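You operate a simulated robot arm through the tools that you are given. There is no shell and no other tool. Be economical: measure what you need, move in short steps, check, and stop when the job is done.

The job below is to be done with a simulated robot arm. You get a single attempt, and the scene is never put back.

Task
Grease the bearing from the black mat as the card says.
Fine: the card gives the shots; nozzle aside again, bearing back on the mat.

It is judged by the outcome, as a careful person would: the job done as asked, and still so three seconds after it is handed in. It fails if anything else is knocked over, pushed out of place, dropped, spilled or broken.

Robot
A 6-joint arm with a two-finger gripper, hanging from a carriage that runs on a gantry, over the field with the corners [-1130, 2107], [-1143, 7], [237, -2], [250, 2098] (x, y) and turns from -390 to 297 degrees about z. Base frame: it is fixed where the carriage stands at the start and does not move with it; the origin is on the floor, on the carriage's upright axis, x ahead of it, y to its left, z up. Readings come in mm, degrees, newtons and seconds.
With the tool pointing down near the work surface it reaches from about 100 to 540 mm from the robot's upright axis, wherever it stands. Its first joint turns from -166.0 to 166.0 degrees. Places, roughly: black mat [700, 0, 800]; grease pump lever [900, -200, 1000]; job card [1200, 0, 900]; nozzle arm [800, -300, 900]; post under the grease nozzle [700, -300, 800]; small bearing [750, 1250, 750]. Payload 2.45 kg.
The tool frame sits at the grasp point between the pads (the TCP): z along the fingers, y along the line on which they close. The tips reach 26 mm beyond it. Largest opening 96 mm; the body of the gripper starts 69 mm behind the TCP.
Orientation is that of the tool frame in the base frame, as a unit quaternion [x, y, z, w]. With the fingers straight down and closing along the base's y, the tool's x points along the base's -x, its y along +y and its z along -z.

Tools
- The arm moves only by the tool apply_moves. Its argument "deltas" is a list of rows, each an object of numbers (a shift or turn left out is 0, a gripper value left out holds the last): "dx", "dy", "dz": the shift along the base's x, y, z in units of 20 mm (1.0 is 20 mm); "wx", "wy", "wz": the turn, a rotation vector about the base's x, y, z in units of 4 degrees (1.0 is 4 degrees); "fingers": the opening, from 0 (shut) to 1 (fully open). In form: [{"dx": .., "dy": .., "dz": .., "wx": .., "wy": .., "wz": .., "fingers": ..}, ...]. A call has 1 to 10 rows; each row shifts and turns the commanded pose from where the row before left it. A call with a number of a shift or a turn outside -1 to 1 is refused whole. Each row takes 0.2 s and may step no farther than 50 mm and 8.6 degrees from the row before; otherwise, or with a gripper value out of range, the whole call is refused. A pose out of reach is approached as far as the arm can. The call stops where the force on the tool passes 90 N (or 10 N more than at its start, if that is more) or the arm is blocked; 0.2 s more then pass. Each finger halts on what it meets, pressing with about 34 N; the grip force reading is that of the motor and also rises with nothing between the fingers. The clock runs only during rows and for 0.2 s after the last one: add rows that do not move to give the fingers time. It gives the time, the measured TCP pose, the force on the tool (base axes), the opening and the grip force at its end, in the units of the frame above (readings bear some noise), with the torque about the TCP (base axes, N m) and any sound that the robot's microphone picked up.
- Cameras (640 x 400 px; columns grow to the right, rows downward): "scene" is now at [258.9, -28.7, 1682.8]; the picture's right is [-0.45, -0.89, 0.00], its down [-0.77, 0.39, -0.50] and it looks along [0.44, -0.22, -0.87] (base axes); focal length 262 px, centre (320, 200). "wrist" rides on the gripper at [82, 3, -98] in the tool frame; the picture's right is [-0.04, 1.00, 0.00], its down [-0.73, -0.03, -0.68] and it looks along [-0.68, -0.03, 0.73] (tool axes); focal length 256 px, centre (320, 200). There is no depth. A picture from a camera that has moved, and an enlarged one, comes with that camera's place and axes in the base frame and with its lens.
- capture(camera): a new picture of that camera. The clock stands still meanwhile.
- move_column(by): slides the trunk up (or, below 0, down) by that many mm; the arm and the scene camera ride with it, the base frame stays. It gives what a move gives, with no picture.
- roll_base(legs): drives the robot by 1 to 6 legs, each [ahead, left, turn to the left] in mm, mm and degrees, along the robot's own axes; the way and the turn of a leg run together, so that a leg with both is an arc; at most 1500 mm and 180 degrees a leg. The arm and the cameras ride along, it lands a little off, and it stops where it bumps. It keeps to its track: a leg is cut to what the track allows. It gives what a move gives.
- turn_head(pan, tilt): turns the head with the scene camera to pan (to the left, within 155 degrees either way) and tilt (down, from -29 to 69), counted from straight ahead of the robot. It gives what a move gives.
- inspect(camera, box): a new picture of the part [left, top, right, bottom] of that camera's present view, enlarged. The clock stands still meanwhile.
- close_job(): hands the job in; it is judged then, once.

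Work in short steps. Places have to be worked out from the pictures, the camera data and where the tool is seen: move nearer, look again, correct. Check each grasp and each placing, and mend what went wrong. You have 120 turns and 82 pictures in all, those below and enlarged ones among them. Open the gripper and draw the arm clear of the work before you hand the job in, unless the task says otherwise; then end with one line.

The tools are called after ">>>" as name(argument=value, ...) on one line, values as JSON. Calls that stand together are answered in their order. apply_moves: Moves the arm, as the interface text tells. Its arguments: {"type":"object","properties":{"deltas":{"type":"array","items":{"type":"object","properties":{"dx":{"type":"number"},"dy":{"type":"number"},"dz":{"type":"number"},"wx":{"type":"number"},"wy":{"type":"number"},"wz":{"type":"number"},"fingers":{"type":"number"}}}}},"required":["deltas"]} The other tools are called the same way: move_column (by) slides the trunk up or down; roll_base (legs) drives the base; turn_head (pan, tilt) turns the head that bears the scene camera; capture (camera) takes a picture; inspect (camera, box) takes an enlarged picture of a part of a camera's view; close_job () hands the job in.

At the start:

```text
time: 0.0
eef_pos: [375.0, -199.5, 1000.1]
tcp_rot: [0.0, 1.0, 0.0, 0.0]
force: [-0.1, -0.1, -0.2]
torque: [0.02, -0.02, 0.03]
finger_gap: 96.0
gripper_force: 0.1
trunk travel left (down, up): [-413.0, 189.0]
robot x, y, heading: [-0.6, 2.9, 0.1]
head pan, tilt: [-26.9, 60.2]
```

scene: 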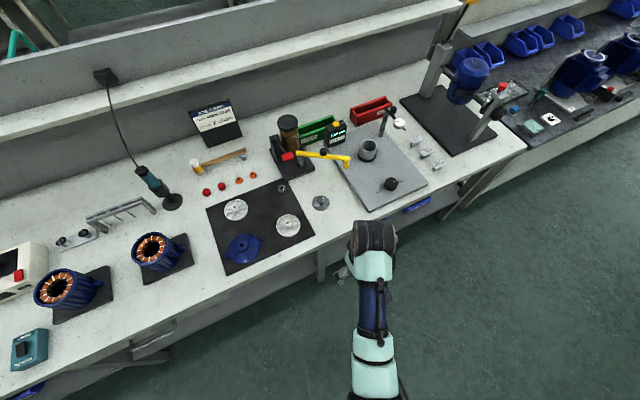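
wrist: 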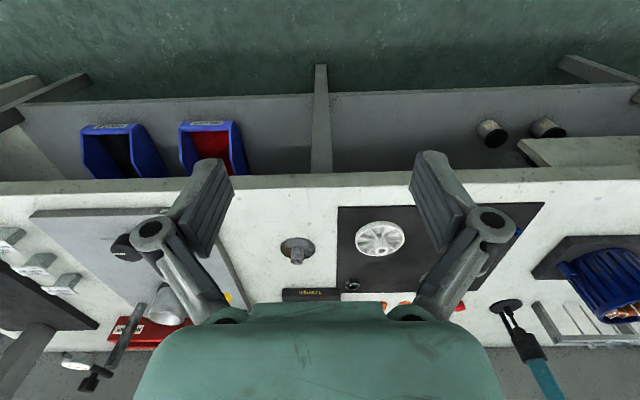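

I'll start by enlarging the card, and the mat and pump area.

>>> inspect(camera="scene", box=[180, 85, 260, 150])

>>> inspect(camera="scene", box=[200, 100, 440, 270])

```text
6.15 times, centred on (220, 118) of scene
camera zoom: at [258.9, -28.7, 1682.8], right [-0.45, -0.89, 0.0], down [-0.77, 0.39, -0.5], along [0.44, -0.22, -0.87], focal length 1610 px, centre (935, 708)
```

zoom: 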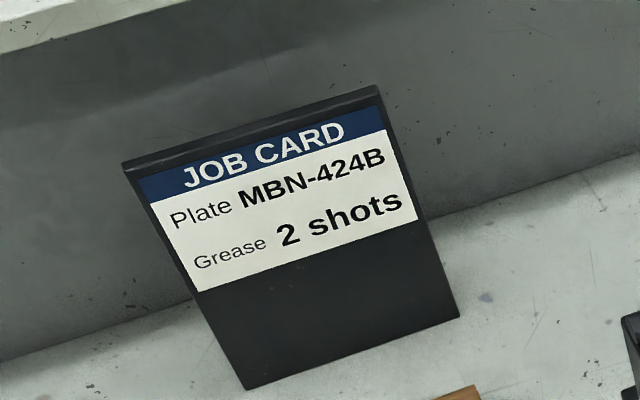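

```text
2.35 times, centred on (320, 185) of scene
camera zoom: at [258.9, -28.7, 1682.8], right [-0.45, -0.89, 0.0], down [-0.77, 0.39, -0.5], along [0.44, -0.22, -0.87], focal length 616 px, centre (320, 235)
```

zoom: 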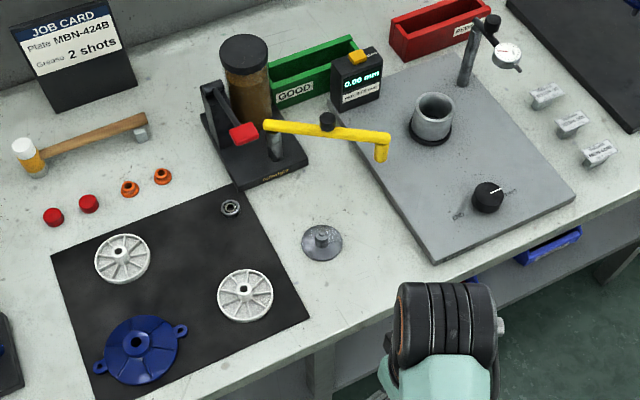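

The card says 2 shots. The bearing is the small ring at the mat's far-right corner, roughly (811,-142,816). That is out of reach from here, so I'll drive ahead with the arm still high and look again.

>>> roll_base(legs=[[200, 0, 0]])

>>> capture(camera="scene")

>>> capture(camera="wrist")

```text
time: 1.6
eef_pos: [573.9, -199.8, 1000.1]
tcp_rot: [0.001, 1.0, 0.001, 0.0]
force: [0.6, -0.5, -0.3]
torque: [-0.01, -0.02, 0.02]
finger_gap: 96.3
gripper_force: 0.0
trunk travel left (down, up): [-413.0, 189.0]
robot x, y, heading: [193.0, 1.6, -0.0]
head pan, tilt: [-26.9, 60.2]
```

```text
77 pictures are left
camera scene: at [456.5, -28.8, 1682.8], right [-0.45, -0.89, 0.0], down [-0.77, 0.39, -0.5], along [0.44, -0.22, -0.87], focal length 262 px, centre (320, 200)
```

scene: 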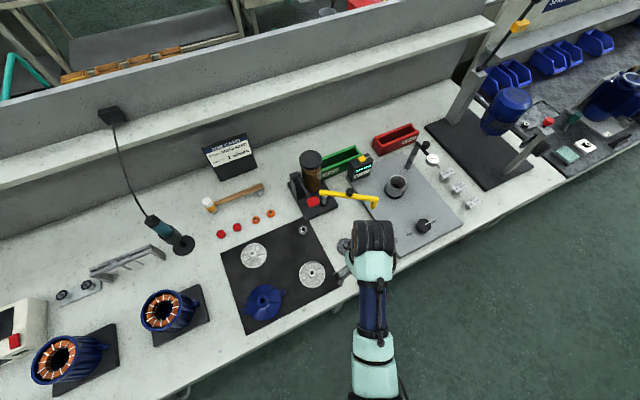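

```text
76 pictures are left
camera wrist: at [492.7, -195.7, 1098.4], right [0.04, 1.0, 0.0], down [0.73, -0.03, 0.68], along [0.68, -0.03, -0.73], focal length 256 px, centre (320, 200)
```

wrist: 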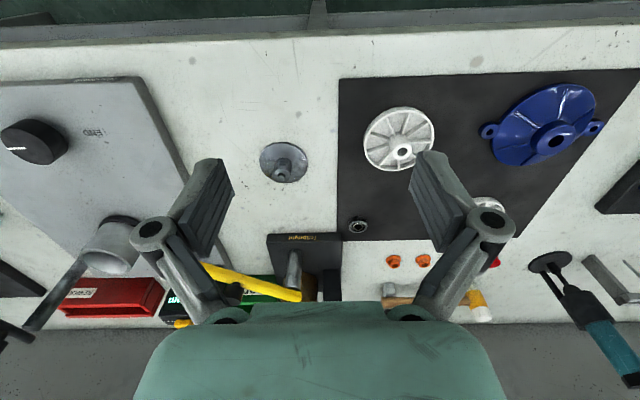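

The bearing triangulates to about (812,-145) with its top near z 818. I'll roll the last bit ahead, raise the arm and look at the pump and nozzle.

>>> roll_base(legs=[[45, -3, 0]])

>>> apply_moves(deltas=[{"dx": -0.8, "dy": 1, "dz": 1}, {"dx": -0.8, "dy": 1, "dz": 1}, {"dx": -0.8, "dy": 1, "dz": 1}, {"dx": -0.8, "dy": 1, "dz": 1}, {"dx": -0.8, "dy": 1, "dz": 0}, {"dx": -0.8, "dy": 1, "dz": 0}])

>>> capture(camera="wrist")

>>> inspect(camera="scene", box=[240, 130, 440, 290])

```text
time: 2.5
eef_pos: [608.8, -201.7, 1000.9]
tcp_rot: [0.0, 1.0, -0.001, 0.0]
force: [0.7, 0.0, -1.0]
torque: [0.01, 0.01, 0.02]
finger_gap: 95.8
gripper_force: 0.2
trunk travel left (down, up): [-413.0, 189.0]
robot x, y, heading: [234.1, -2.1, -0.1]
head pan, tilt: [-26.9, 60.2]
```

```text
time: 3.9
eef_pos: [537.3, -92.1, 979.6]
tcp_rot: [0.0, 1.0, -0.001, 0.001]
force: [0.7, -0.6, 0.7]
torque: [-0.01, 0.02, 0.01]
finger_gap: 96.1
gripper_force: 0.0
out of reach, approached as far as the arm can: row 1, 2, 3, 4, 5
trunk travel left (down, up): [-413.0, 189.0]
robot x, y, heading: [237.5, -2.2, 0.1]
head pan, tilt: [-26.9, 60.2]
```

```text
75 pictures are left
camera wrist: at [456.0, -88.3, 1077.4], right [0.04, 1.0, 0.0], down [0.73, -0.03, 0.68], along [0.68, -0.03, -0.73], focal length 256 px, centre (320, 200)
```

wrist: 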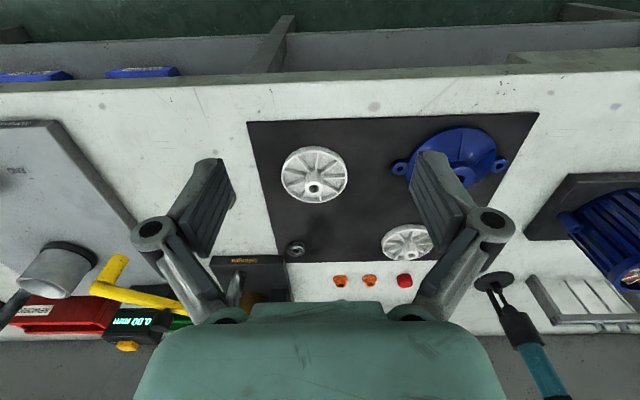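

```text
2.50 times, centred on (340, 210) of scene
camera zoom: at [492.6, -30.7, 1682.9], right [-0.45, -0.89, 0.0], down [-0.77, 0.39, -0.5], along [0.44, -0.22, -0.87], focal length 654 px, centre (270, 175)
```

zoom: 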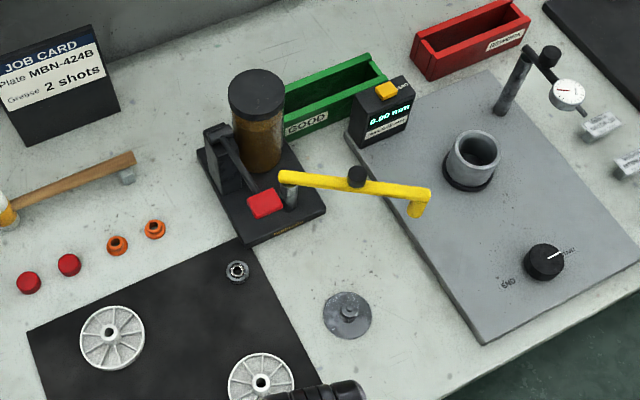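

Two-view geometry gives these positions:
- Nozzle pivot: about (870,-241).
- Nozzle tip: about (765,-394,855).
- Post: about (686,-245).
- Pivot radius: about 185, so the nozzle needs a swing of about 55°.

Next I'll go toward the bearing with the tool still vertical, to learn the reach.

>>> apply_moves(deltas=[{"dz": -0.5}, {"dx": 1, "dy": -0.3, "dz": -0.3}, {"dx": 1, "dy": -0.3, "dz": -0.3}, {"dx": 1, "dy": -0.3, "dz": -0.3}, {"dx": 1, "dy": -0.3, "dz": -0.3}, {"dx": 1, "dy": -0.3, "dz": -0.3}, {"dx": 1, "dy": -0.3, "dz": -0.3}, {"dx": 1, "dy": -0.3, "dz": -0.3}, {"dx": 1, "dy": -0.3, "dz": -0.3}, {"dx": 1, "dy": -0.3, "dz": 0}])

>>> capture(camera="wrist")

```text
time: 6.1
eef_pos: [716.6, -146.3, 922.6]
tcp_rot: [0.0, 1.0, -0.001, -0.001]
force: [-0.1, 0.7, 0.0]
torque: [-0.02, -0.02, 0.01]
finger_gap: 96.0
gripper_force: 0.0
trunk travel left (down, up): [-413.0, 189.0]
robot x, y, heading: [237.1, -4.0, 0.2]
head pan, tilt: [-26.9, 60.2]
```

```text
73 pictures are left
camera wrist: at [635.0, -142.4, 1021.7], right [0.04, 1.0, 0.0], down [0.73, -0.03, 0.68], along [0.68, -0.03, -0.73], focal length 256 px, centre (320, 200)
```

wrist: 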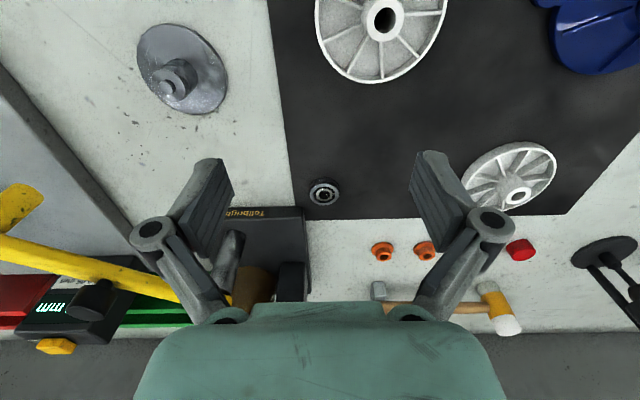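

The bearing is confirmed at (814,-147). The lever handle seems to overhang near (810,-182,990), so I'll come in with the tool tilted about 40° forward, which also gains reach. I'll zoom on the details first, then tilt.

>>> inspect(camera="wrist", box=[130, 20, 370, 220])

>>> apply_moves(deltas=[{"wy": -1, "dx": -0.3}, {"wy": -1, "dx": -0.3}, {"wy": -1, "dx": -0.3}, {"wy": -1, "dx": -0.3}, {"wy": -1, "dx": -0.3}, {"wy": -1, "dx": -0.3}, {"wy": -1, "dx": -0.3}, {"wy": -1, "dx": -0.3}, {"wy": -1, "dx": -0.3}, {"wy": -1, "dx": -0.3}])

>>> capture(camera="wrist")

```text
2.00 times, centred on (250, 120) of wrist
camera zoom: at [635.0, -142.4, 1021.7], right [0.04, 1.0, 0.0], down [0.73, -0.03, 0.68], along [0.68, -0.03, -0.73], focal length 512 px, centre (460, 360)
```

zoom: 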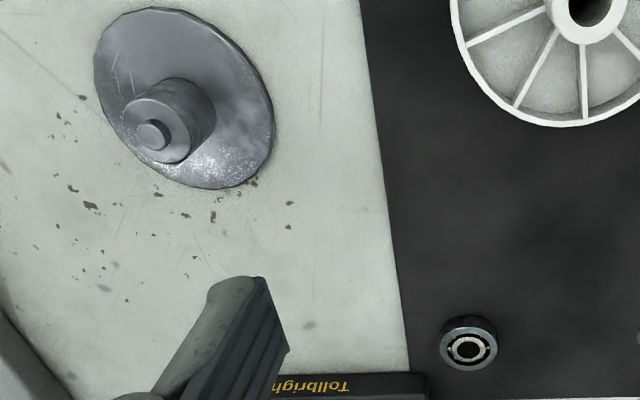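

```text
time: 8.3
eef_pos: [655.3, -145.2, 923.8]
tcp_rot: [0.0, 0.94, 0.0, 0.342]
force: [-0.2, 0.7, -0.2]
torque: [0.04, 0.06, 0.02]
finger_gap: 95.8
gripper_force: 0.0
trunk travel left (down, up): [-413.0, 189.0]
robot x, y, heading: [233.2, -1.7, -0.2]
head pan, tilt: [-26.9, 60.2]
```

```text
71 pictures are left
camera wrist: at [531.1, -142.0, 946.0], right [0.03, 1.0, 0.03], down [0.12, -0.03, 0.99], along [0.99, -0.03, -0.13], focal length 256 px, centre (320, 200)
```

wrist: 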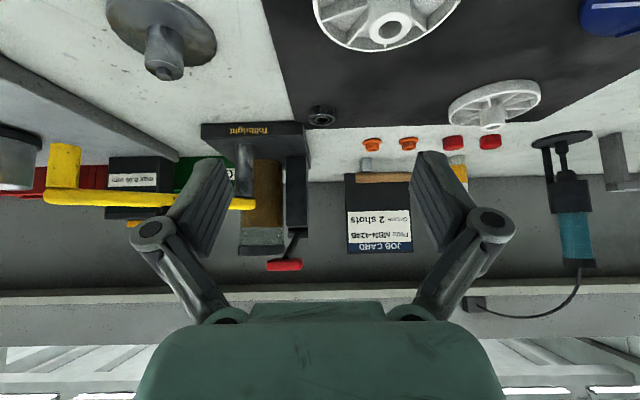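

The lever handle is at about (810,-190,978) and the pin on the post is at about (695,-253,833). I'll hover over the bearing at 40° tilt with a narrower opening.

>>> apply_moves(deltas=[{"dx": 0.95, "dz": -0.27, "dy": -0.02, "fingers": 0.5}, {"dx": 0.95, "dz": -0.27, "dy": -0.02}, {"dx": 0.95, "dz": -0.27, "dy": -0.02}, {"dx": 0.95, "dz": -0.27, "dy": -0.02}, {"dx": 0.95, "dz": -0.27}, {"dx": 0.95, "dz": -0.27}, {"dx": 0.95, "dz": -0.27}, {"dx": 0.8, "dz": -0.27}])

>>> capture(camera="wrist")

>>> capture(camera="scene")

```text
time: 10.1
eef_pos: [805.1, -146.1, 879.9]
tcp_rot: [0.0, 0.94, 0.0, 0.342]
force: [0.6, 0.5, 1.6]
torque: [-0.04, -0.05, 0.0]
finger_gap: 48.2
gripper_force: 0.1
trunk travel left (down, up): [-413.0, 189.0]
robot x, y, heading: [232.8, -1.6, 0.0]
head pan, tilt: [-26.9, 60.2]
```

```text
70 pictures are left
camera wrist: at [680.8, -143.4, 903.4], right [0.03, 1.0, 0.03], down [0.13, -0.03, 0.99], along [0.99, -0.03, -0.13], focal length 256 px, centre (320, 200)
```

wrist: 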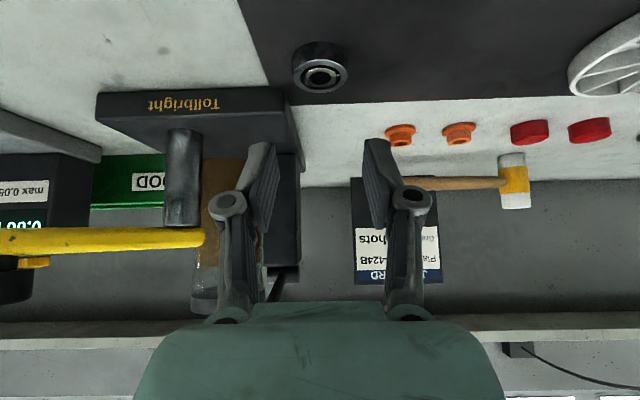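

```text
69 pictures are left
camera scene: at [492.5, -30.7, 1682.8], right [-0.45, -0.89, 0.0], down [-0.77, 0.39, -0.5], along [0.44, -0.22, -0.87], focal length 262 px, centre (320, 200)
```

scene: 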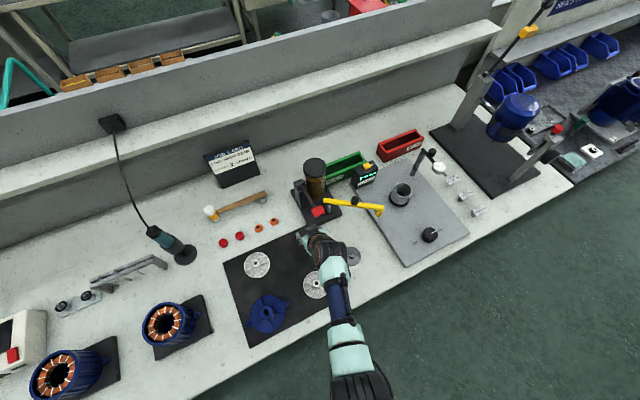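

The bearing reads (813,-145) with the fingers straddling its line. I'm descending in small steps and watching the force.

>>> apply_moves(deltas=[{"dz": -0.5}, {"dz": -0.5}, {"dz": -0.5}, {"dz": -0.45}, {"dz": 0}])

>>> capture(camera="wrist")

```text
time: 11.3
eef_pos: [805.8, -148.9, 841.4]
tcp_rot: [0.0, 0.94, 0.0, 0.341]
force: [-0.3, 0.4, -0.6]
torque: [0.0, 0.01, -0.01]
finger_gap: 47.8
gripper_force: 0.0
trunk travel left (down, up): [-413.0, 189.0]
robot x, y, heading: [233.1, -1.0, -0.0]
head pan, tilt: [-26.9, 60.2]
```

```text
68 pictures are left
camera wrist: at [680.6, -144.0, 863.8], right [0.03, 1.0, 0.03], down [0.13, -0.03, 0.99], along [0.99, -0.03, -0.13], focal length 256 px, centre (320, 200)
```

wrist: 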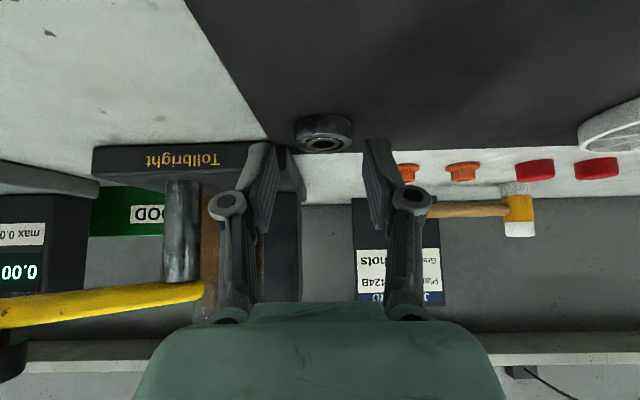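

The fingers are about 5 mm above the wanted depth and about 2 mm off in y. I'll correct both and close.

>>> apply_moves(deltas=[{"dz": -0.25, "dy": 0.1, "dx": 0.1}, {"dz": 0}, {"fingers": 0.2}, {"fingers": 0.2}, {"fingers": 0.2}, {"fingers": 0.2}, {"fingers": 0.2}])

>>> capture(camera="wrist")

```text
time: 12.9
eef_pos: [806.2, -145.2, 836.3]
tcp_rot: [0.0, 0.94, 0.0, 0.342]
force: [-0.5, -0.8, 0.9]
torque: [-0.02, -0.02, -0.02]
finger_gap: 30.6
gripper_force: 34.4
trunk travel left (down, up): [-413.0, 189.0]
robot x, y, heading: [230.4, -0.6, 0.1]
head pan, tilt: [-26.9, 60.2]
```

```text
67 pictures are left
camera wrist: at [682.5, -141.8, 858.7], right [0.03, 1.0, 0.03], down [0.13, -0.03, 0.99], along [0.99, -0.03, -0.13], focal length 256 px, centre (320, 200)
```

wrist: 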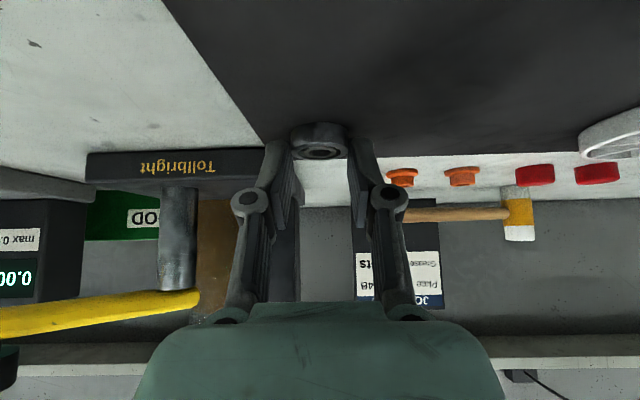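

Gripped at 30.6 mm with 34 N. I'll lift a little straight up and check.

>>> apply_moves(deltas=[{"dz": 0.3, "fingers": 0.1}, {"dz": 0.5}, {"dz": 0.7}, {"dz": 1}, {"dz": 0}])

>>> inspect(camera="wrist", box=[220, 60, 420, 220])

```text
time: 14.1
eef_pos: [807.2, -145.3, 886.0]
tcp_rot: [0.001, 0.94, 0.0, 0.343]
force: [-1.1, 0.6, 0.4]
torque: [0.01, 0.0, 0.02]
finger_gap: 30.5
gripper_force: 34.9
trunk travel left (down, up): [-413.0, 189.0]
robot x, y, heading: [233.0, -1.3, 0.1]
head pan, tilt: [-26.9, 60.2]
```

```text
2.50 times, centred on (320, 140) of wrist
camera zoom: at [682.2, -141.7, 909.0], right [0.03, 1.0, 0.03], down [0.13, -0.03, 0.99], along [0.99, -0.03, -0.13], focal length 640 px, centre (320, 350)
```

zoom: 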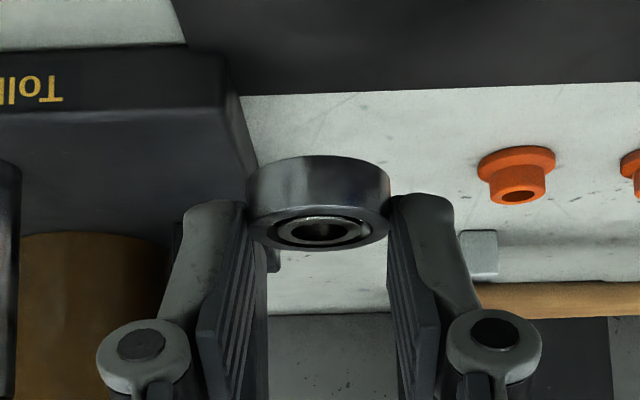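

The bearing is held level; its centre is about 7.5 mm ahead of the TCP and its top 19.5 mm below. I'm moving back and across to above the post.

>>> apply_moves(deltas=[{"dx": -1, "dz": 0.3}, {"dx": -1, "dz": 0.2, "dy": -0.3}, {"dx": -0.9, "dy": -0.7}, {"dx": -0.8, "dy": -0.9}, {"dx": -0.8, "dy": -1}, {"dx": -0.7, "dy": -1}, {"dx": -0.6, "dy": -1}, {"dy": -0.5}, {}])

>>> capture(camera="wrist")

>>> inspect(camera="scene", box=[260, 160, 460, 320])

```text
time: 16.1
eef_pos: [692.4, -252.1, 896.7]
tcp_rot: [0.0, 0.94, 0.0, 0.342]
force: [-0.1, -0.2, -0.1]
torque: [0.03, 0.03, 0.0]
finger_gap: 30.8
gripper_force: 34.1
trunk travel left (down, up): [-413.0, 189.0]
robot x, y, heading: [234.1, 0.9, -0.2]
head pan, tilt: [-26.9, 60.2]
```

```text
65 pictures are left
camera wrist: at [566.7, -249.8, 919.4], right [0.03, 1.0, 0.03], down [0.13, -0.03, 0.99], along [0.99, -0.03, -0.13], focal length 256 px, centre (320, 200)
```

wrist: 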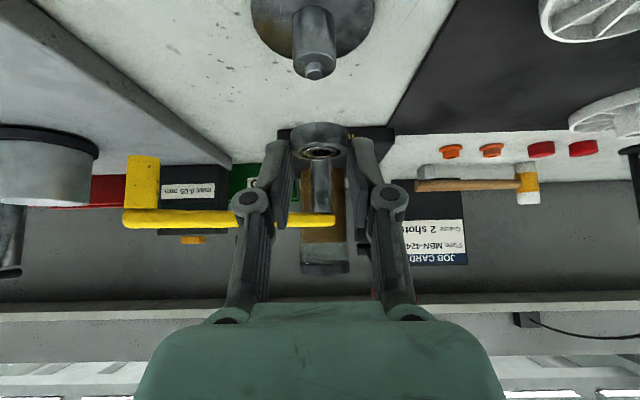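

```text
2.50 times, centred on (360, 240) of scene
camera zoom: at [492.5, -30.7, 1682.8], right [-0.45, -0.89, 0.0], down [-0.77, 0.39, -0.5], along [0.44, -0.22, -0.87], focal length 654 px, centre (220, 100)
```

zoom: 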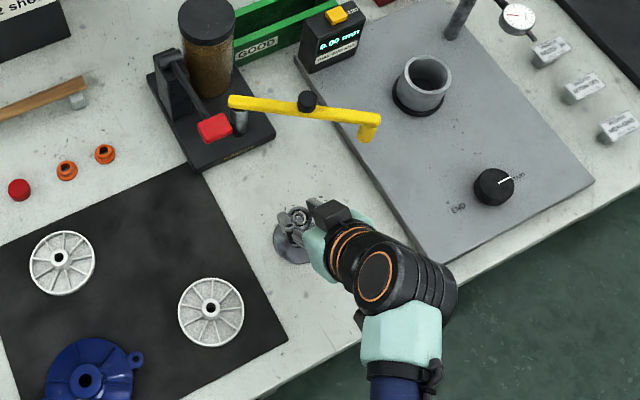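

The pin top is near (693,-255,833), with the bearing about 44 mm above it. I'll lower to just above the pin, so both lie at similar depth for alignment.

>>> apply_moves(deltas=[{"dz": -0.5, "dy": -0.1}, {"dz": -0.4}, {"dz": -0.3}, {}])

>>> inspect(camera="wrist", box=[240, 40, 400, 168])

>>> inspect(camera="scene", box=[330, 225, 400, 281])

```text
time: 17.1
eef_pos: [690.6, -253.9, 872.5]
tcp_rot: [0.0, 0.94, 0.0, 0.342]
force: [0.1, -0.8, -1.2]
torque: [-0.03, 0.0, 0.02]
finger_gap: 30.6
gripper_force: 34.1
trunk travel left (down, up): [-413.0, 189.0]
robot x, y, heading: [233.7, -0.7, 0.2]
head pan, tilt: [-26.9, 60.2]
```

```text
3.12 times, centred on (320, 104) of wrist
camera zoom: at [566.5, -251.2, 894.9], right [0.03, 1.0, 0.03], down [0.13, -0.03, 0.99], along [0.99, -0.03, -0.13], focal length 800 px, centre (320, 500)
```

zoom: 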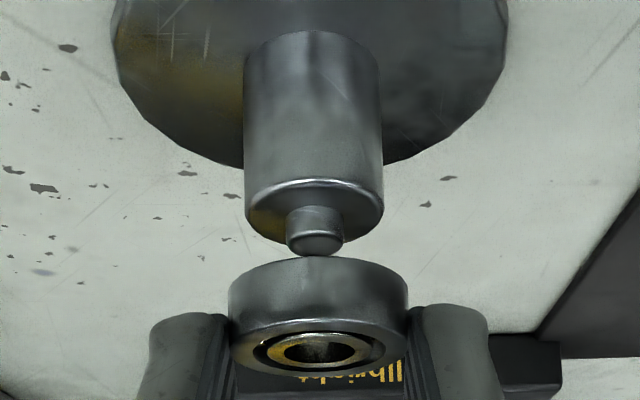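

```text
7.14 times, centred on (365, 253) of scene
camera zoom: at [492.5, -30.7, 1682.8], right [-0.45, -0.89, 0.0], down [-0.77, 0.39, -0.5], along [0.44, -0.22, -0.87], focal length 1868 px, centre (-1, -179)
```

zoom: 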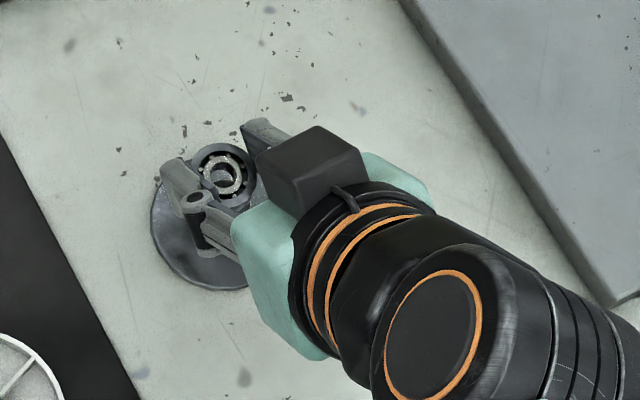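

The pin computes to (697,-255,833.5) and the bearing centre to (698,-255) with its bottom at about 842, so they are aligned within my error. I'm lowering slowly to feel the contact.

>>> apply_moves(deltas=[{"dz": -0.2, "dx": -0.03}, {"dz": -0.2}, {"dz": -0.1}, {"dz": -0.1}, {}])

>>> inspect(camera="wrist", box=[240, 60, 400, 188])

```text
time: 18.3
eef_pos: [693.1, -256.4, 862.4]
tcp_rot: [-0.001, 0.939, -0.001, 0.344]
force: [-0.2, 2.3, 25.5]
torque: [0.03, -0.04, 0.02]
finger_gap: 30.7
gripper_force: 34.2
trunk travel left (down, up): [-413.0, 189.0]
robot x, y, heading: [234.1, -3.7, -0.3]
head pan, tilt: [-26.9, 60.2]
```

```text
3.12 times, centred on (320, 124) of wrist
camera zoom: at [568.5, -252.6, 884.4], right [0.03, 1.0, 0.02], down [0.12, -0.03, 0.99], along [0.99, -0.03, -0.12], focal length 800 px, centre (320, 438)
```

zoom: 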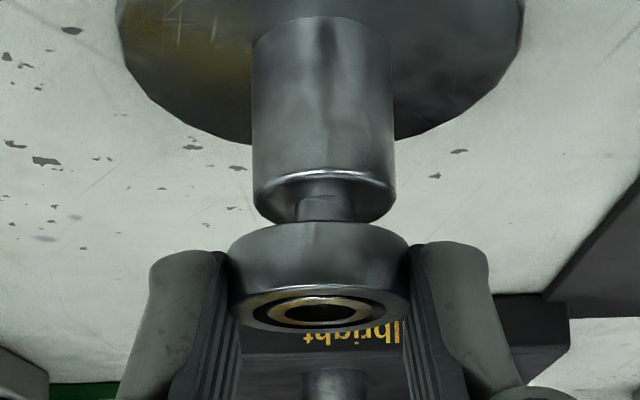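

Contact at 25 N means the pin is on the inner ring, off by about 1.4 mm in y and an unknown amount in x. I'll lift, step aside and take a precise scene view of the post to align x.

>>> apply_moves(deltas=[{"dz": 0.5}, {"dz": 0.5, "dy": 0.5}, {"dy": 1}, {"dy": 1}, {"dy": 1}, {"dx": -0.5, "dy": 0.5}, {}])

>>> inspect(camera="scene", box=[335, 235, 375, 267])

```text
time: 19.9
eef_pos: [681.1, -175.2, 880.1]
tcp_rot: [0.0, 0.94, 0.0, 0.342]
force: [0.1, 0.2, -0.9]
torque: [-0.02, 0.0, -0.02]
finger_gap: 30.7
gripper_force: 34.2
trunk travel left (down, up): [-413.0, 189.0]
robot x, y, heading: [235.4, -0.8, -0.1]
head pan, tilt: [-26.9, 60.2]
```

```text
12.50 times, centred on (355, 251) of scene
camera zoom: at [492.5, -30.7, 1682.8], right [-0.45, -0.89, 0.0], down [-0.77, 0.39, -0.5], along [0.44, -0.22, -0.87], focal length 3270 px, centre (-118, -438)
```

zoom: 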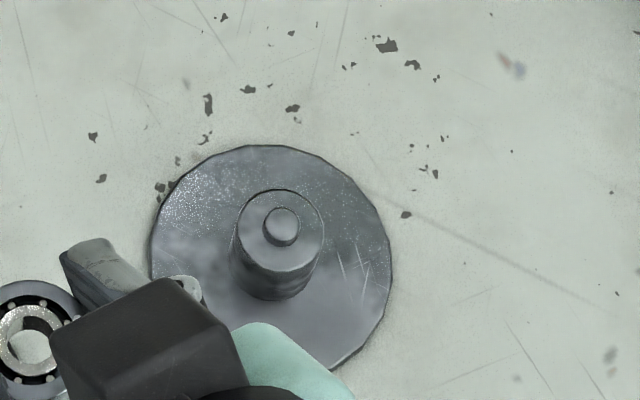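

This view is very clear: the pin top is at pixel (281,225). I'll go back to hover and compare the bearing in the same zoom window.

>>> apply_moves(deltas=[{"dy": -1, "dx": 0.25}, {"dy": -1}, {"dy": -1}, {"dy": -0.97, "dz": -0.35}, {}])

>>> inspect(camera="scene", box=[335, 235, 375, 267])

>>> inspect(camera="wrist", box=[240, 40, 400, 168])

```text
time: 21.1
eef_pos: [687.6, -254.3, 873.9]
tcp_rot: [0.0, 0.94, 0.0, 0.342]
force: [-0.2, -0.9, 0.0]
torque: [0.01, 0.0, 0.0]
finger_gap: 30.7
gripper_force: 33.8
trunk travel left (down, up): [-413.0, 189.0]
robot x, y, heading: [235.0, -1.2, 0.3]
head pan, tilt: [-26.9, 60.2]
```

```text
12.50 times, centred on (355, 251) of scene
camera zoom: at [492.5, -30.7, 1682.8], right [-0.45, -0.89, 0.0], down [-0.77, 0.39, -0.5], along [0.44, -0.22, -0.87], focal length 3270 px, centre (-118, -438)
```

zoom: 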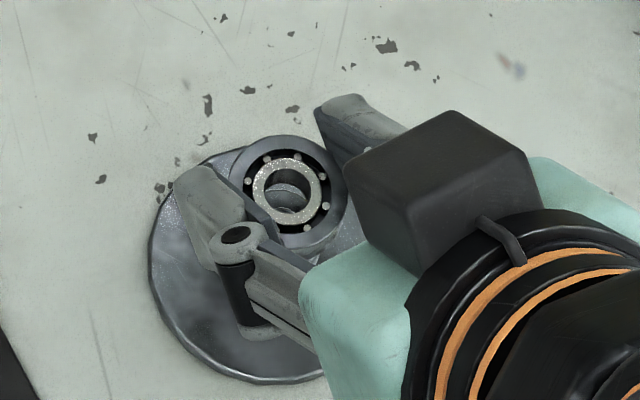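

```text
3.12 times, centred on (320, 104) of wrist
camera zoom: at [561.9, -251.2, 896.1], right [0.03, 1.0, 0.03], down [0.13, -0.03, 0.99], along [0.99, -0.03, -0.13], focal length 800 px, centre (320, 500)
```

zoom: 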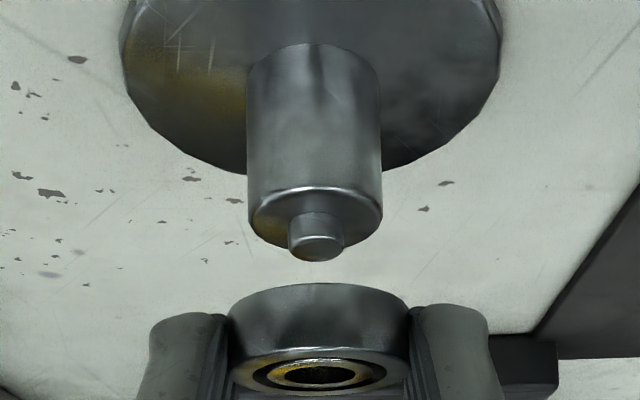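

The bearing reads about 2.5–3 mm too far in x and roughly 0.5 mm in -y. I'll shift, lower to just above the pin and compare again.

>>> apply_moves(deltas=[{"dx": -0.13, "dy": 0.02}, {"dz": -0.25}, {}])

>>> inspect(camera="scene", box=[335, 235, 375, 267])

>>> inspect(camera="wrist", box=[240, 60, 400, 188])

```text
time: 21.9
eef_pos: [683.4, -254.0, 868.8]
tcp_rot: [0.0, 0.94, 0.0, 0.342]
force: [-0.3, 0.0, -0.6]
torque: [0.01, 0.02, -0.02]
finger_gap: 30.6
gripper_force: 33.9
trunk travel left (down, up): [-413.0, 189.0]
robot x, y, heading: [233.3, 2.3, 0.3]
head pan, tilt: [-26.9, 60.2]
```

```text
12.50 times, centred on (355, 251) of scene
camera zoom: at [492.5, -30.7, 1682.8], right [-0.45, -0.89, 0.0], down [-0.77, 0.39, -0.5], along [0.44, -0.22, -0.87], focal length 3270 px, centre (-118, -438)
```

zoom: 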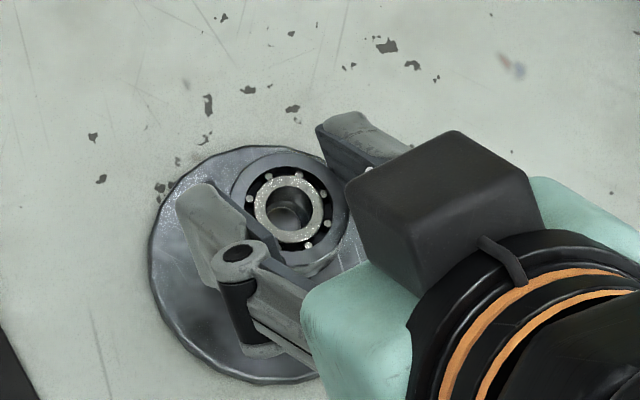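

```text
3.12 times, centred on (320, 124) of wrist
camera zoom: at [558.8, -250.4, 891.1], right [0.03, 1.0, 0.03], down [0.13, -0.03, 0.99], along [0.99, -0.03, -0.13], focal length 800 px, centre (320, 438)
```

zoom: 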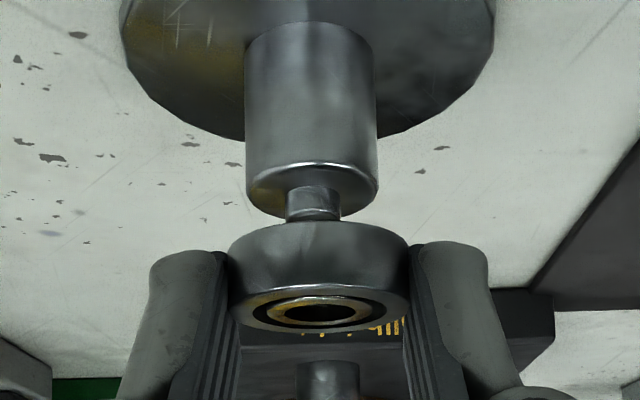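

Now aligned within about 0.6 mm. I'm descending gently.

>>> apply_moves(deltas=[{"dx": 0.02, "dy": -0.01, "dz": -0.15}, {"dz": -0.15}, {"dz": -0.15}, {"dz": -0.15}, {}])

>>> inspect(camera="wrist", box=[240, 60, 400, 188])

```text
time: 23.1
eef_pos: [684.5, -255.5, 858.4]
tcp_rot: [0.0, 0.94, 0.0, 0.342]
force: [-4.0, 1.6, 12.8]
torque: [0.0, -0.16, 0.06]
finger_gap: 30.6
gripper_force: 34.3
trunk travel left (down, up): [-413.0, 189.0]
robot x, y, heading: [232.6, -5.1, 0.2]
head pan, tilt: [-26.9, 60.2]
```

```text
3.12 times, centred on (320, 124) of wrist
camera zoom: at [559.3, -251.0, 880.3], right [0.03, 1.0, 0.03], down [0.12, -0.03, 0.99], along [0.99, -0.03, -0.12], focal length 800 px, centre (320, 438)
```

zoom: 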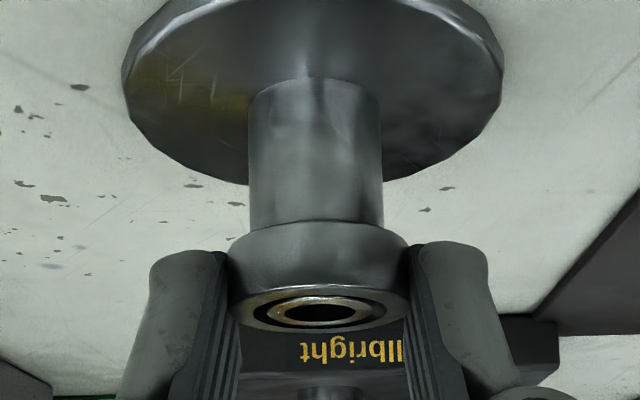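

It has dropped onto the pin, with 13 N of contact. Checking from above.

>>> inspect(camera="scene", box=[335, 235, 375, 267])

>>> apply_moves(deltas=[{"dz": -0.05}, {}])

```text
12.50 times, centred on (355, 251) of scene
camera zoom: at [492.6, -30.7, 1683.1], right [-0.45, -0.89, 0.0], down [-0.77, 0.39, -0.5], along [0.44, -0.22, -0.87], focal length 3270 px, centre (-118, -438)
```

zoom: 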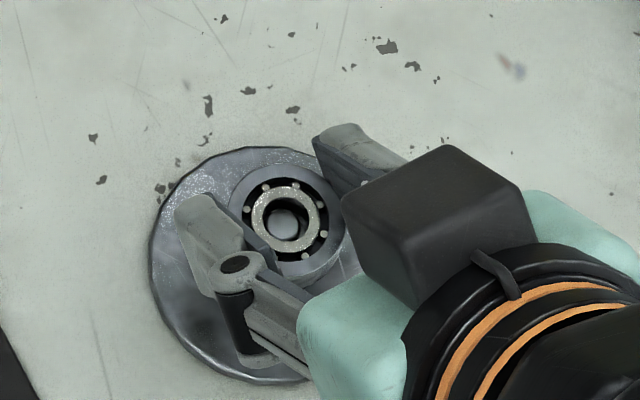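

```text
time: 23.7
eef_pos: [683.4, -255.3, 856.1]
tcp_rot: [0.001, 0.939, -0.001, 0.344]
force: [-5.3, 4.9, 25.2]
torque: [0.11, -0.35, 0.03]
finger_gap: 30.8
gripper_force: 34.0
trunk travel left (down, up): [-413.0, 189.0]
robot x, y, heading: [234.7, -2.5, 0.1]
head pan, tilt: [-26.9, 60.2]
```

The pin shows inside the bore and about 7 mm is engaged, so it is probably on the shoulder. I'll relieve the preload, release and look.

>>> apply_moves(deltas=[{"dz": 0.03, "dx": -0.02}, {"fingers": 0.4}, {"fingers": 0.45}, {"fingers": 0.5}, {}])

>>> inspect(camera="wrist", box=[240, 60, 400, 188])

```text
time: 24.9
eef_pos: [683.5, -254.8, 855.2]
tcp_rot: [0.0, 0.94, 0.0, 0.342]
force: [-0.4, 0.3, 0.4]
torque: [0.0, 0.02, 0.0]
finger_gap: 48.1
gripper_force: 0.1
trunk travel left (down, up): [-413.0, 189.0]
robot x, y, heading: [235.0, -2.8, -0.1]
head pan, tilt: [-26.9, 60.2]
```

```text
3.12 times, centred on (320, 124) of wrist
camera zoom: at [558.3, -250.8, 878.7], right [0.03, 1.0, 0.03], down [0.13, -0.03, 0.99], along [0.99, -0.03, -0.13], focal length 800 px, centre (320, 438)
```

zoom: 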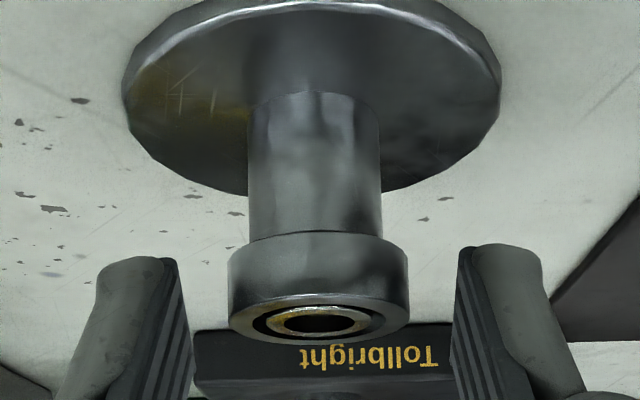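

The bearing is seated level on the post shoulder. I'll lift off and inspect the nozzle arm from a suitable pose.

>>> apply_moves(deltas=[{"dz": 0.5}, {"dz": 1}, {"dz": 1}, {"dx": -0.5, "dz": 0.2}, {"dx": -1}, {"dx": -1}, {"dx": -1}, {"dy": -1, "fingers": 0}, {"dy": -1}, {"dy": -1}])

>>> capture(camera="wrist")

>>> inspect(camera="scene", box=[300, 160, 420, 256])

```text
time: 27.1
eef_pos: [612.0, -314.8, 909.1]
tcp_rot: [0.0, 0.94, 0.001, 0.342]
force: [-0.3, 0.3, -0.5]
torque: [0.0, -0.02, 0.0]
finger_gap: 0.0
gripper_force: 28.9
trunk travel left (down, up): [-413.0, 189.0]
robot x, y, heading: [234.2, -1.1, 0.1]
head pan, tilt: [-26.9, 60.2]
```

```text
52 pictures are left
camera wrist: at [488.1, -311.2, 932.2], right [0.03, 1.0, 0.03], down [0.13, -0.03, 0.99], along [0.99, -0.03, -0.13], focal length 256 px, centre (320, 200)
```

wrist: 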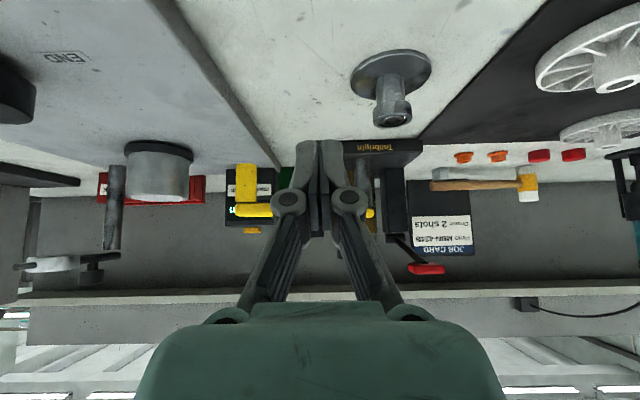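

```text
4.17 times, centred on (360, 208) of scene
camera zoom: at [492.5, -30.7, 1682.8], right [-0.45, -0.89, 0.0], down [-0.77, 0.39, -0.5], along [0.44, -0.22, -0.87], focal length 1090 px, centre (153, 167)
```

zoom: 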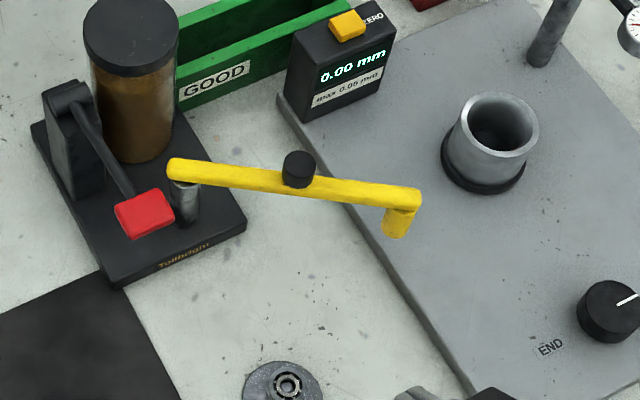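

The nozzle is a vertical tube about 20 mm wide at about (763,-401), z 855–900. I'll yaw the tool about 36° clockwise to point at it, open to about 43 mm and stop 60 mm short.

>>> apply_moves(deltas=[{"wz": -1, "dx": 0.5, "dy": -0.25, "dz": -0.1, "fingers": 0.45}, {"wz": -1, "dx": 0.5, "dy": -0.25, "dz": -0.1}, {"wz": -1, "dx": 0.5, "dy": -0.25, "dz": -0.1}, {"wz": -1, "dx": 0.5, "dy": -0.25, "dz": -0.1}, {"wz": -1, "dx": 0.5, "dy": -0.25, "dz": -0.1}, {"wz": -1, "dx": 0.5, "dy": -0.25, "dz": -0.1}, {"wz": -1, "dx": 0.5, "dy": -0.25, "dz": -0.1}, {"wz": -1, "dx": 0.5, "dy": -0.25, "dz": -0.1}, {"wz": -1, "dx": 0.5, "dy": -0.25, "dz": -0.1}, {}])

>>> capture(camera="wrist")

```text
time: 29.3
eef_pos: [703.1, -359.8, 892.0]
tcp_rot: [0.291, 0.893, -0.106, 0.325]
force: [0.0, -0.3, 0.7]
torque: [0.0, 0.0, -0.04]
finger_gap: 43.3
gripper_force: 0.0
trunk travel left (down, up): [-413.0, 189.0]
robot x, y, heading: [235.6, -0.8, 0.1]
head pan, tilt: [-26.9, 60.2]
```

```text
50 pictures are left
camera wrist: at [604.9, -282.1, 914.9], right [0.61, 0.79, 0.03], down [0.08, -0.1, 0.99], along [0.79, -0.61, -0.13], focal length 256 px, centre (320, 200)
```

wrist: 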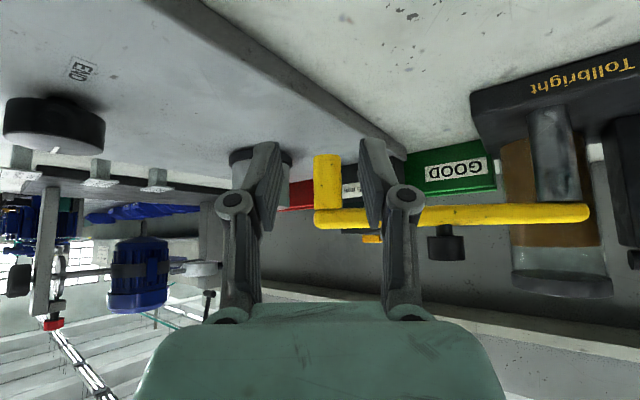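

The nozzle is straight ahead, 68 mm forward and about 4.5 mm to the right in view. I'm moving in to straddle it.

>>> apply_moves(deltas=[{"dz": -1, "dx": 0.13, "dy": 0.18}, {"dx": 0.5, "dy": -0.39}, {"dx": 0.5, "dy": -0.39}, {"dx": 0.5, "dy": -0.39}, {"dx": 0.4, "dy": -0.3}, {"dx": 0.3, "dy": -0.22}, {}])

>>> capture(camera="wrist")

```text
time: 30.9
eef_pos: [749.7, -389.6, 872.0]
tcp_rot: [0.291, 0.894, -0.106, 0.324]
force: [0.8, -0.4, 0.0]
torque: [0.01, 0.04, 0.01]
finger_gap: 43.2
gripper_force: 0.0
trunk travel left (down, up): [-413.0, 189.0]
robot x, y, heading: [235.5, -2.0, -0.2]
head pan, tilt: [-26.9, 60.2]
```

```text
49 pictures are left
camera wrist: at [651.1, -312.8, 894.6], right [0.61, 0.79, 0.03], down [0.08, -0.1, 0.99], along [0.79, -0.6, -0.13], focal length 256 px, centre (320, 200)
```

wrist: 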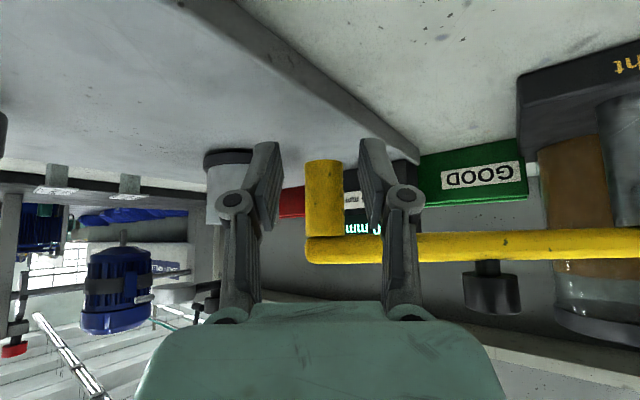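

The fingers straddle the nozzle tube below the bar. I'll centre 2.5 mm and close.

>>> apply_moves(deltas=[{"dx": 0.08, "dy": 0.1}, {"fingers": 0.1}, {}, {}, {}])

>>> capture(camera="wrist")

```text
time: 32.1
eef_pos: [750.3, -387.3, 871.5]
tcp_rot: [0.29, 0.894, -0.105, 0.326]
force: [-2.0, -2.8, 1.0]
torque: [0.06, 0.04, -0.08]
finger_gap: 22.5
gripper_force: 45.7
trunk travel left (down, up): [-413.0, 189.0]
robot x, y, heading: [228.9, -3.6, -0.1]
head pan, tilt: [-26.9, 60.2]
```

```text
48 pictures are left
camera wrist: at [652.0, -311.2, 894.5], right [0.61, 0.79, 0.03], down [0.08, -0.1, 0.99], along [0.79, -0.61, -0.13], focal length 256 px, centre (320, 200)
```

wrist: 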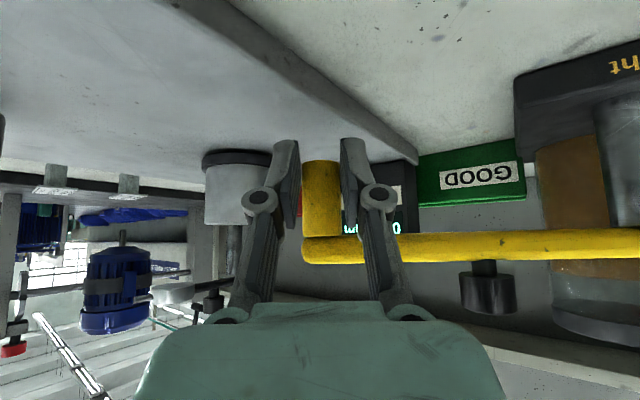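

The nozzle is gripped. I'll swing it clockwise along the arc in 4° steps, starting with five steps and a check of the forces.

>>> apply_moves(deltas=[{"dx": -0.483, "dy": 0.391, "fingers": 0.15}, {"dx": -0.454, "dy": 0.424}, {"dx": -0.424, "dy": 0.454}, {"dx": -0.391, "dy": 0.483}, {"dx": -0.357, "dy": 0.509}, {}])

>>> capture(camera="wrist")

```text
time: 33.5
eef_pos: [706.8, -343.6, 870.4]
tcp_rot: [0.291, 0.893, -0.106, 0.325]
force: [-10.1, -7.0, 2.2]
torque: [-0.15, 0.02, -0.33]
finger_gap: 21.8
gripper_force: 5.7
trunk travel left (down, up): [-413.0, 189.0]
robot x, y, heading: [231.9, 1.6, -0.1]
head pan, tilt: [-26.9, 60.2]
```

```text
47 pictures are left
camera wrist: at [608.2, -266.8, 894.3], right [0.61, 0.79, 0.02], down [0.09, -0.1, 0.99], along [0.79, -0.61, -0.13], focal length 256 px, centre (320, 200)
```

wrist: 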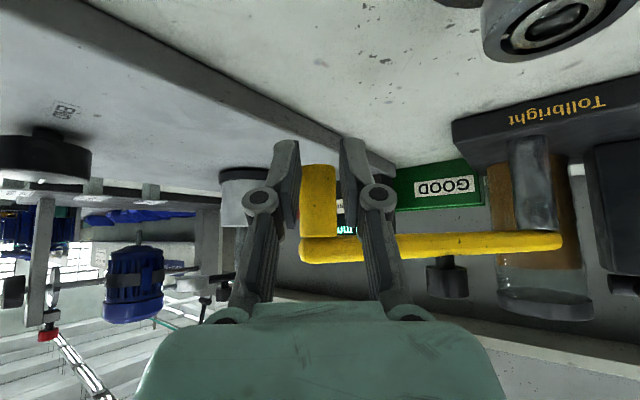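

It's swinging well with a small outward radial force, so my radius is a bit short. I'll continue with a slight outward bias.

>>> apply_moves(deltas=[{"dx": -0.38, "dy": 0.5, "fingers": 0.1}, {"dx": -0.32, "dy": 0.54}, {"dx": -0.26, "dy": 0.565}, {"dx": -0.22, "dy": 0.585}, {}])

>>> capture(camera="wrist")

>>> inspect(camera="scene", box=[300, 180, 400, 260])

```text
time: 34.7
eef_pos: [681.5, -299.4, 870.2]
tcp_rot: [0.291, 0.894, -0.107, 0.324]
force: [-15.1, -5.8, 3.8]
torque: [-0.18, 0.12, -0.41]
finger_gap: 18.1
gripper_force: 6.3
trunk travel left (down, up): [-413.0, 189.0]
robot x, y, heading: [233.0, 0.6, -0.1]
head pan, tilt: [-26.9, 60.2]
```

```text
46 pictures are left
camera wrist: at [583.1, -222.5, 893.9], right [0.61, 0.79, 0.02], down [0.09, -0.1, 0.99], along [0.79, -0.61, -0.13], focal length 256 px, centre (320, 200)
```

wrist: 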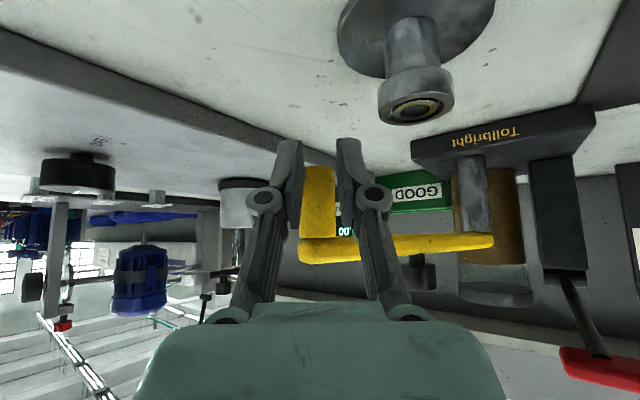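

```text
5.00 times, centred on (350, 220) of scene
camera zoom: at [491.3, -31.3, 1682.3], right [-0.45, -0.89, 0.0], down [-0.77, 0.39, -0.5], along [0.44, -0.23, -0.87], focal length 1308 px, centre (170, 100)
```

zoom: 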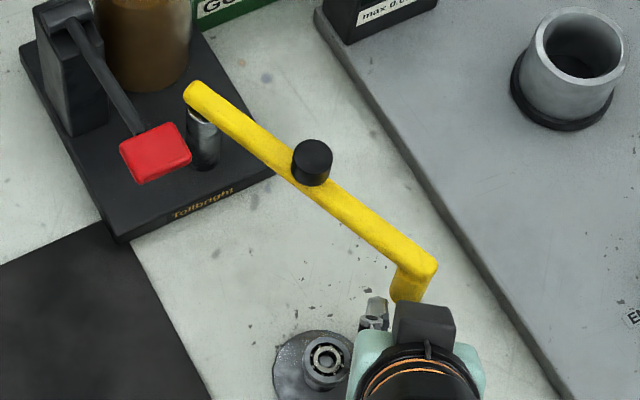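

The gap shrank to 18 mm, so the tube is creeping toward the fingertips. I'll reopen, reseat about 8 mm deeper and grip again.

>>> apply_moves(deltas=[{"fingers": 0.35}, {}, {"dx": 0.2, "dy": -0.15}, {"dx": 0.2, "dy": -0.15}, {}])

>>> capture(camera="wrist")

```text
time: 35.9
eef_pos: [691.9, -304.8, 870.3]
tcp_rot: [0.291, 0.894, -0.106, 0.324]
force: [-6.0, -2.5, -0.8]
torque: [0.01, 0.08, -0.15]
finger_gap: 36.8
gripper_force: 2.5
trunk travel left (down, up): [-413.0, 189.0]
robot x, y, heading: [233.9, -1.5, 0.2]
head pan, tilt: [-26.9, 60.2]
```

```text
44 pictures are left
camera wrist: at [593.3, -228.1, 894.2], right [0.61, 0.79, 0.02], down [0.09, -0.1, 0.99], along [0.79, -0.61, -0.13], focal length 256 px, centre (320, 200)
```

wrist: 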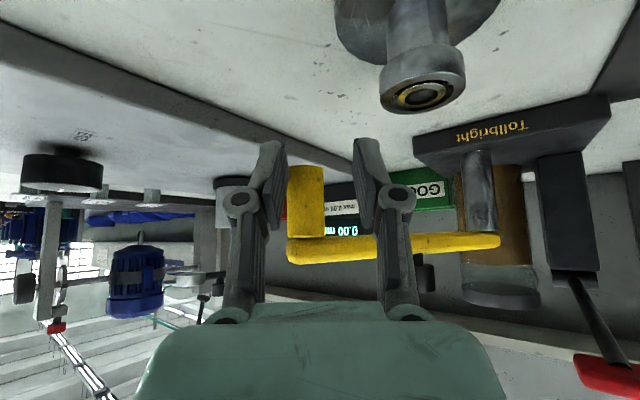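

The tube is now well inside but near the left finger. I'll centre by about 6 mm and close.

>>> apply_moves(deltas=[{"dx": -0.18, "dy": -0.23}, {"fingers": 0.05}, {}, {}, {}])

>>> capture(camera="wrist")

```text
time: 37.1
eef_pos: [686.4, -312.0, 870.8]
tcp_rot: [0.29, 0.894, -0.107, 0.325]
force: [-20.9, -7.7, 7.6]
torque: [-0.29, 0.12, -0.58]
finger_gap: 17.0
gripper_force: 8.8
trunk travel left (down, up): [-413.0, 189.0]
robot x, y, heading: [234.2, 0.1, 0.2]
head pan, tilt: [-26.9, 60.2]
```

```text
43 pictures are left
camera wrist: at [587.2, -234.5, 894.2], right [0.61, 0.79, 0.02], down [0.09, -0.1, 0.99], along [0.79, -0.61, -0.13], focal length 256 px, centre (320, 200)
```

wrist: 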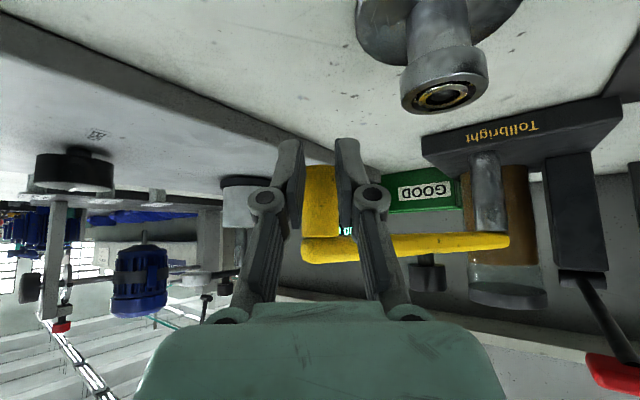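

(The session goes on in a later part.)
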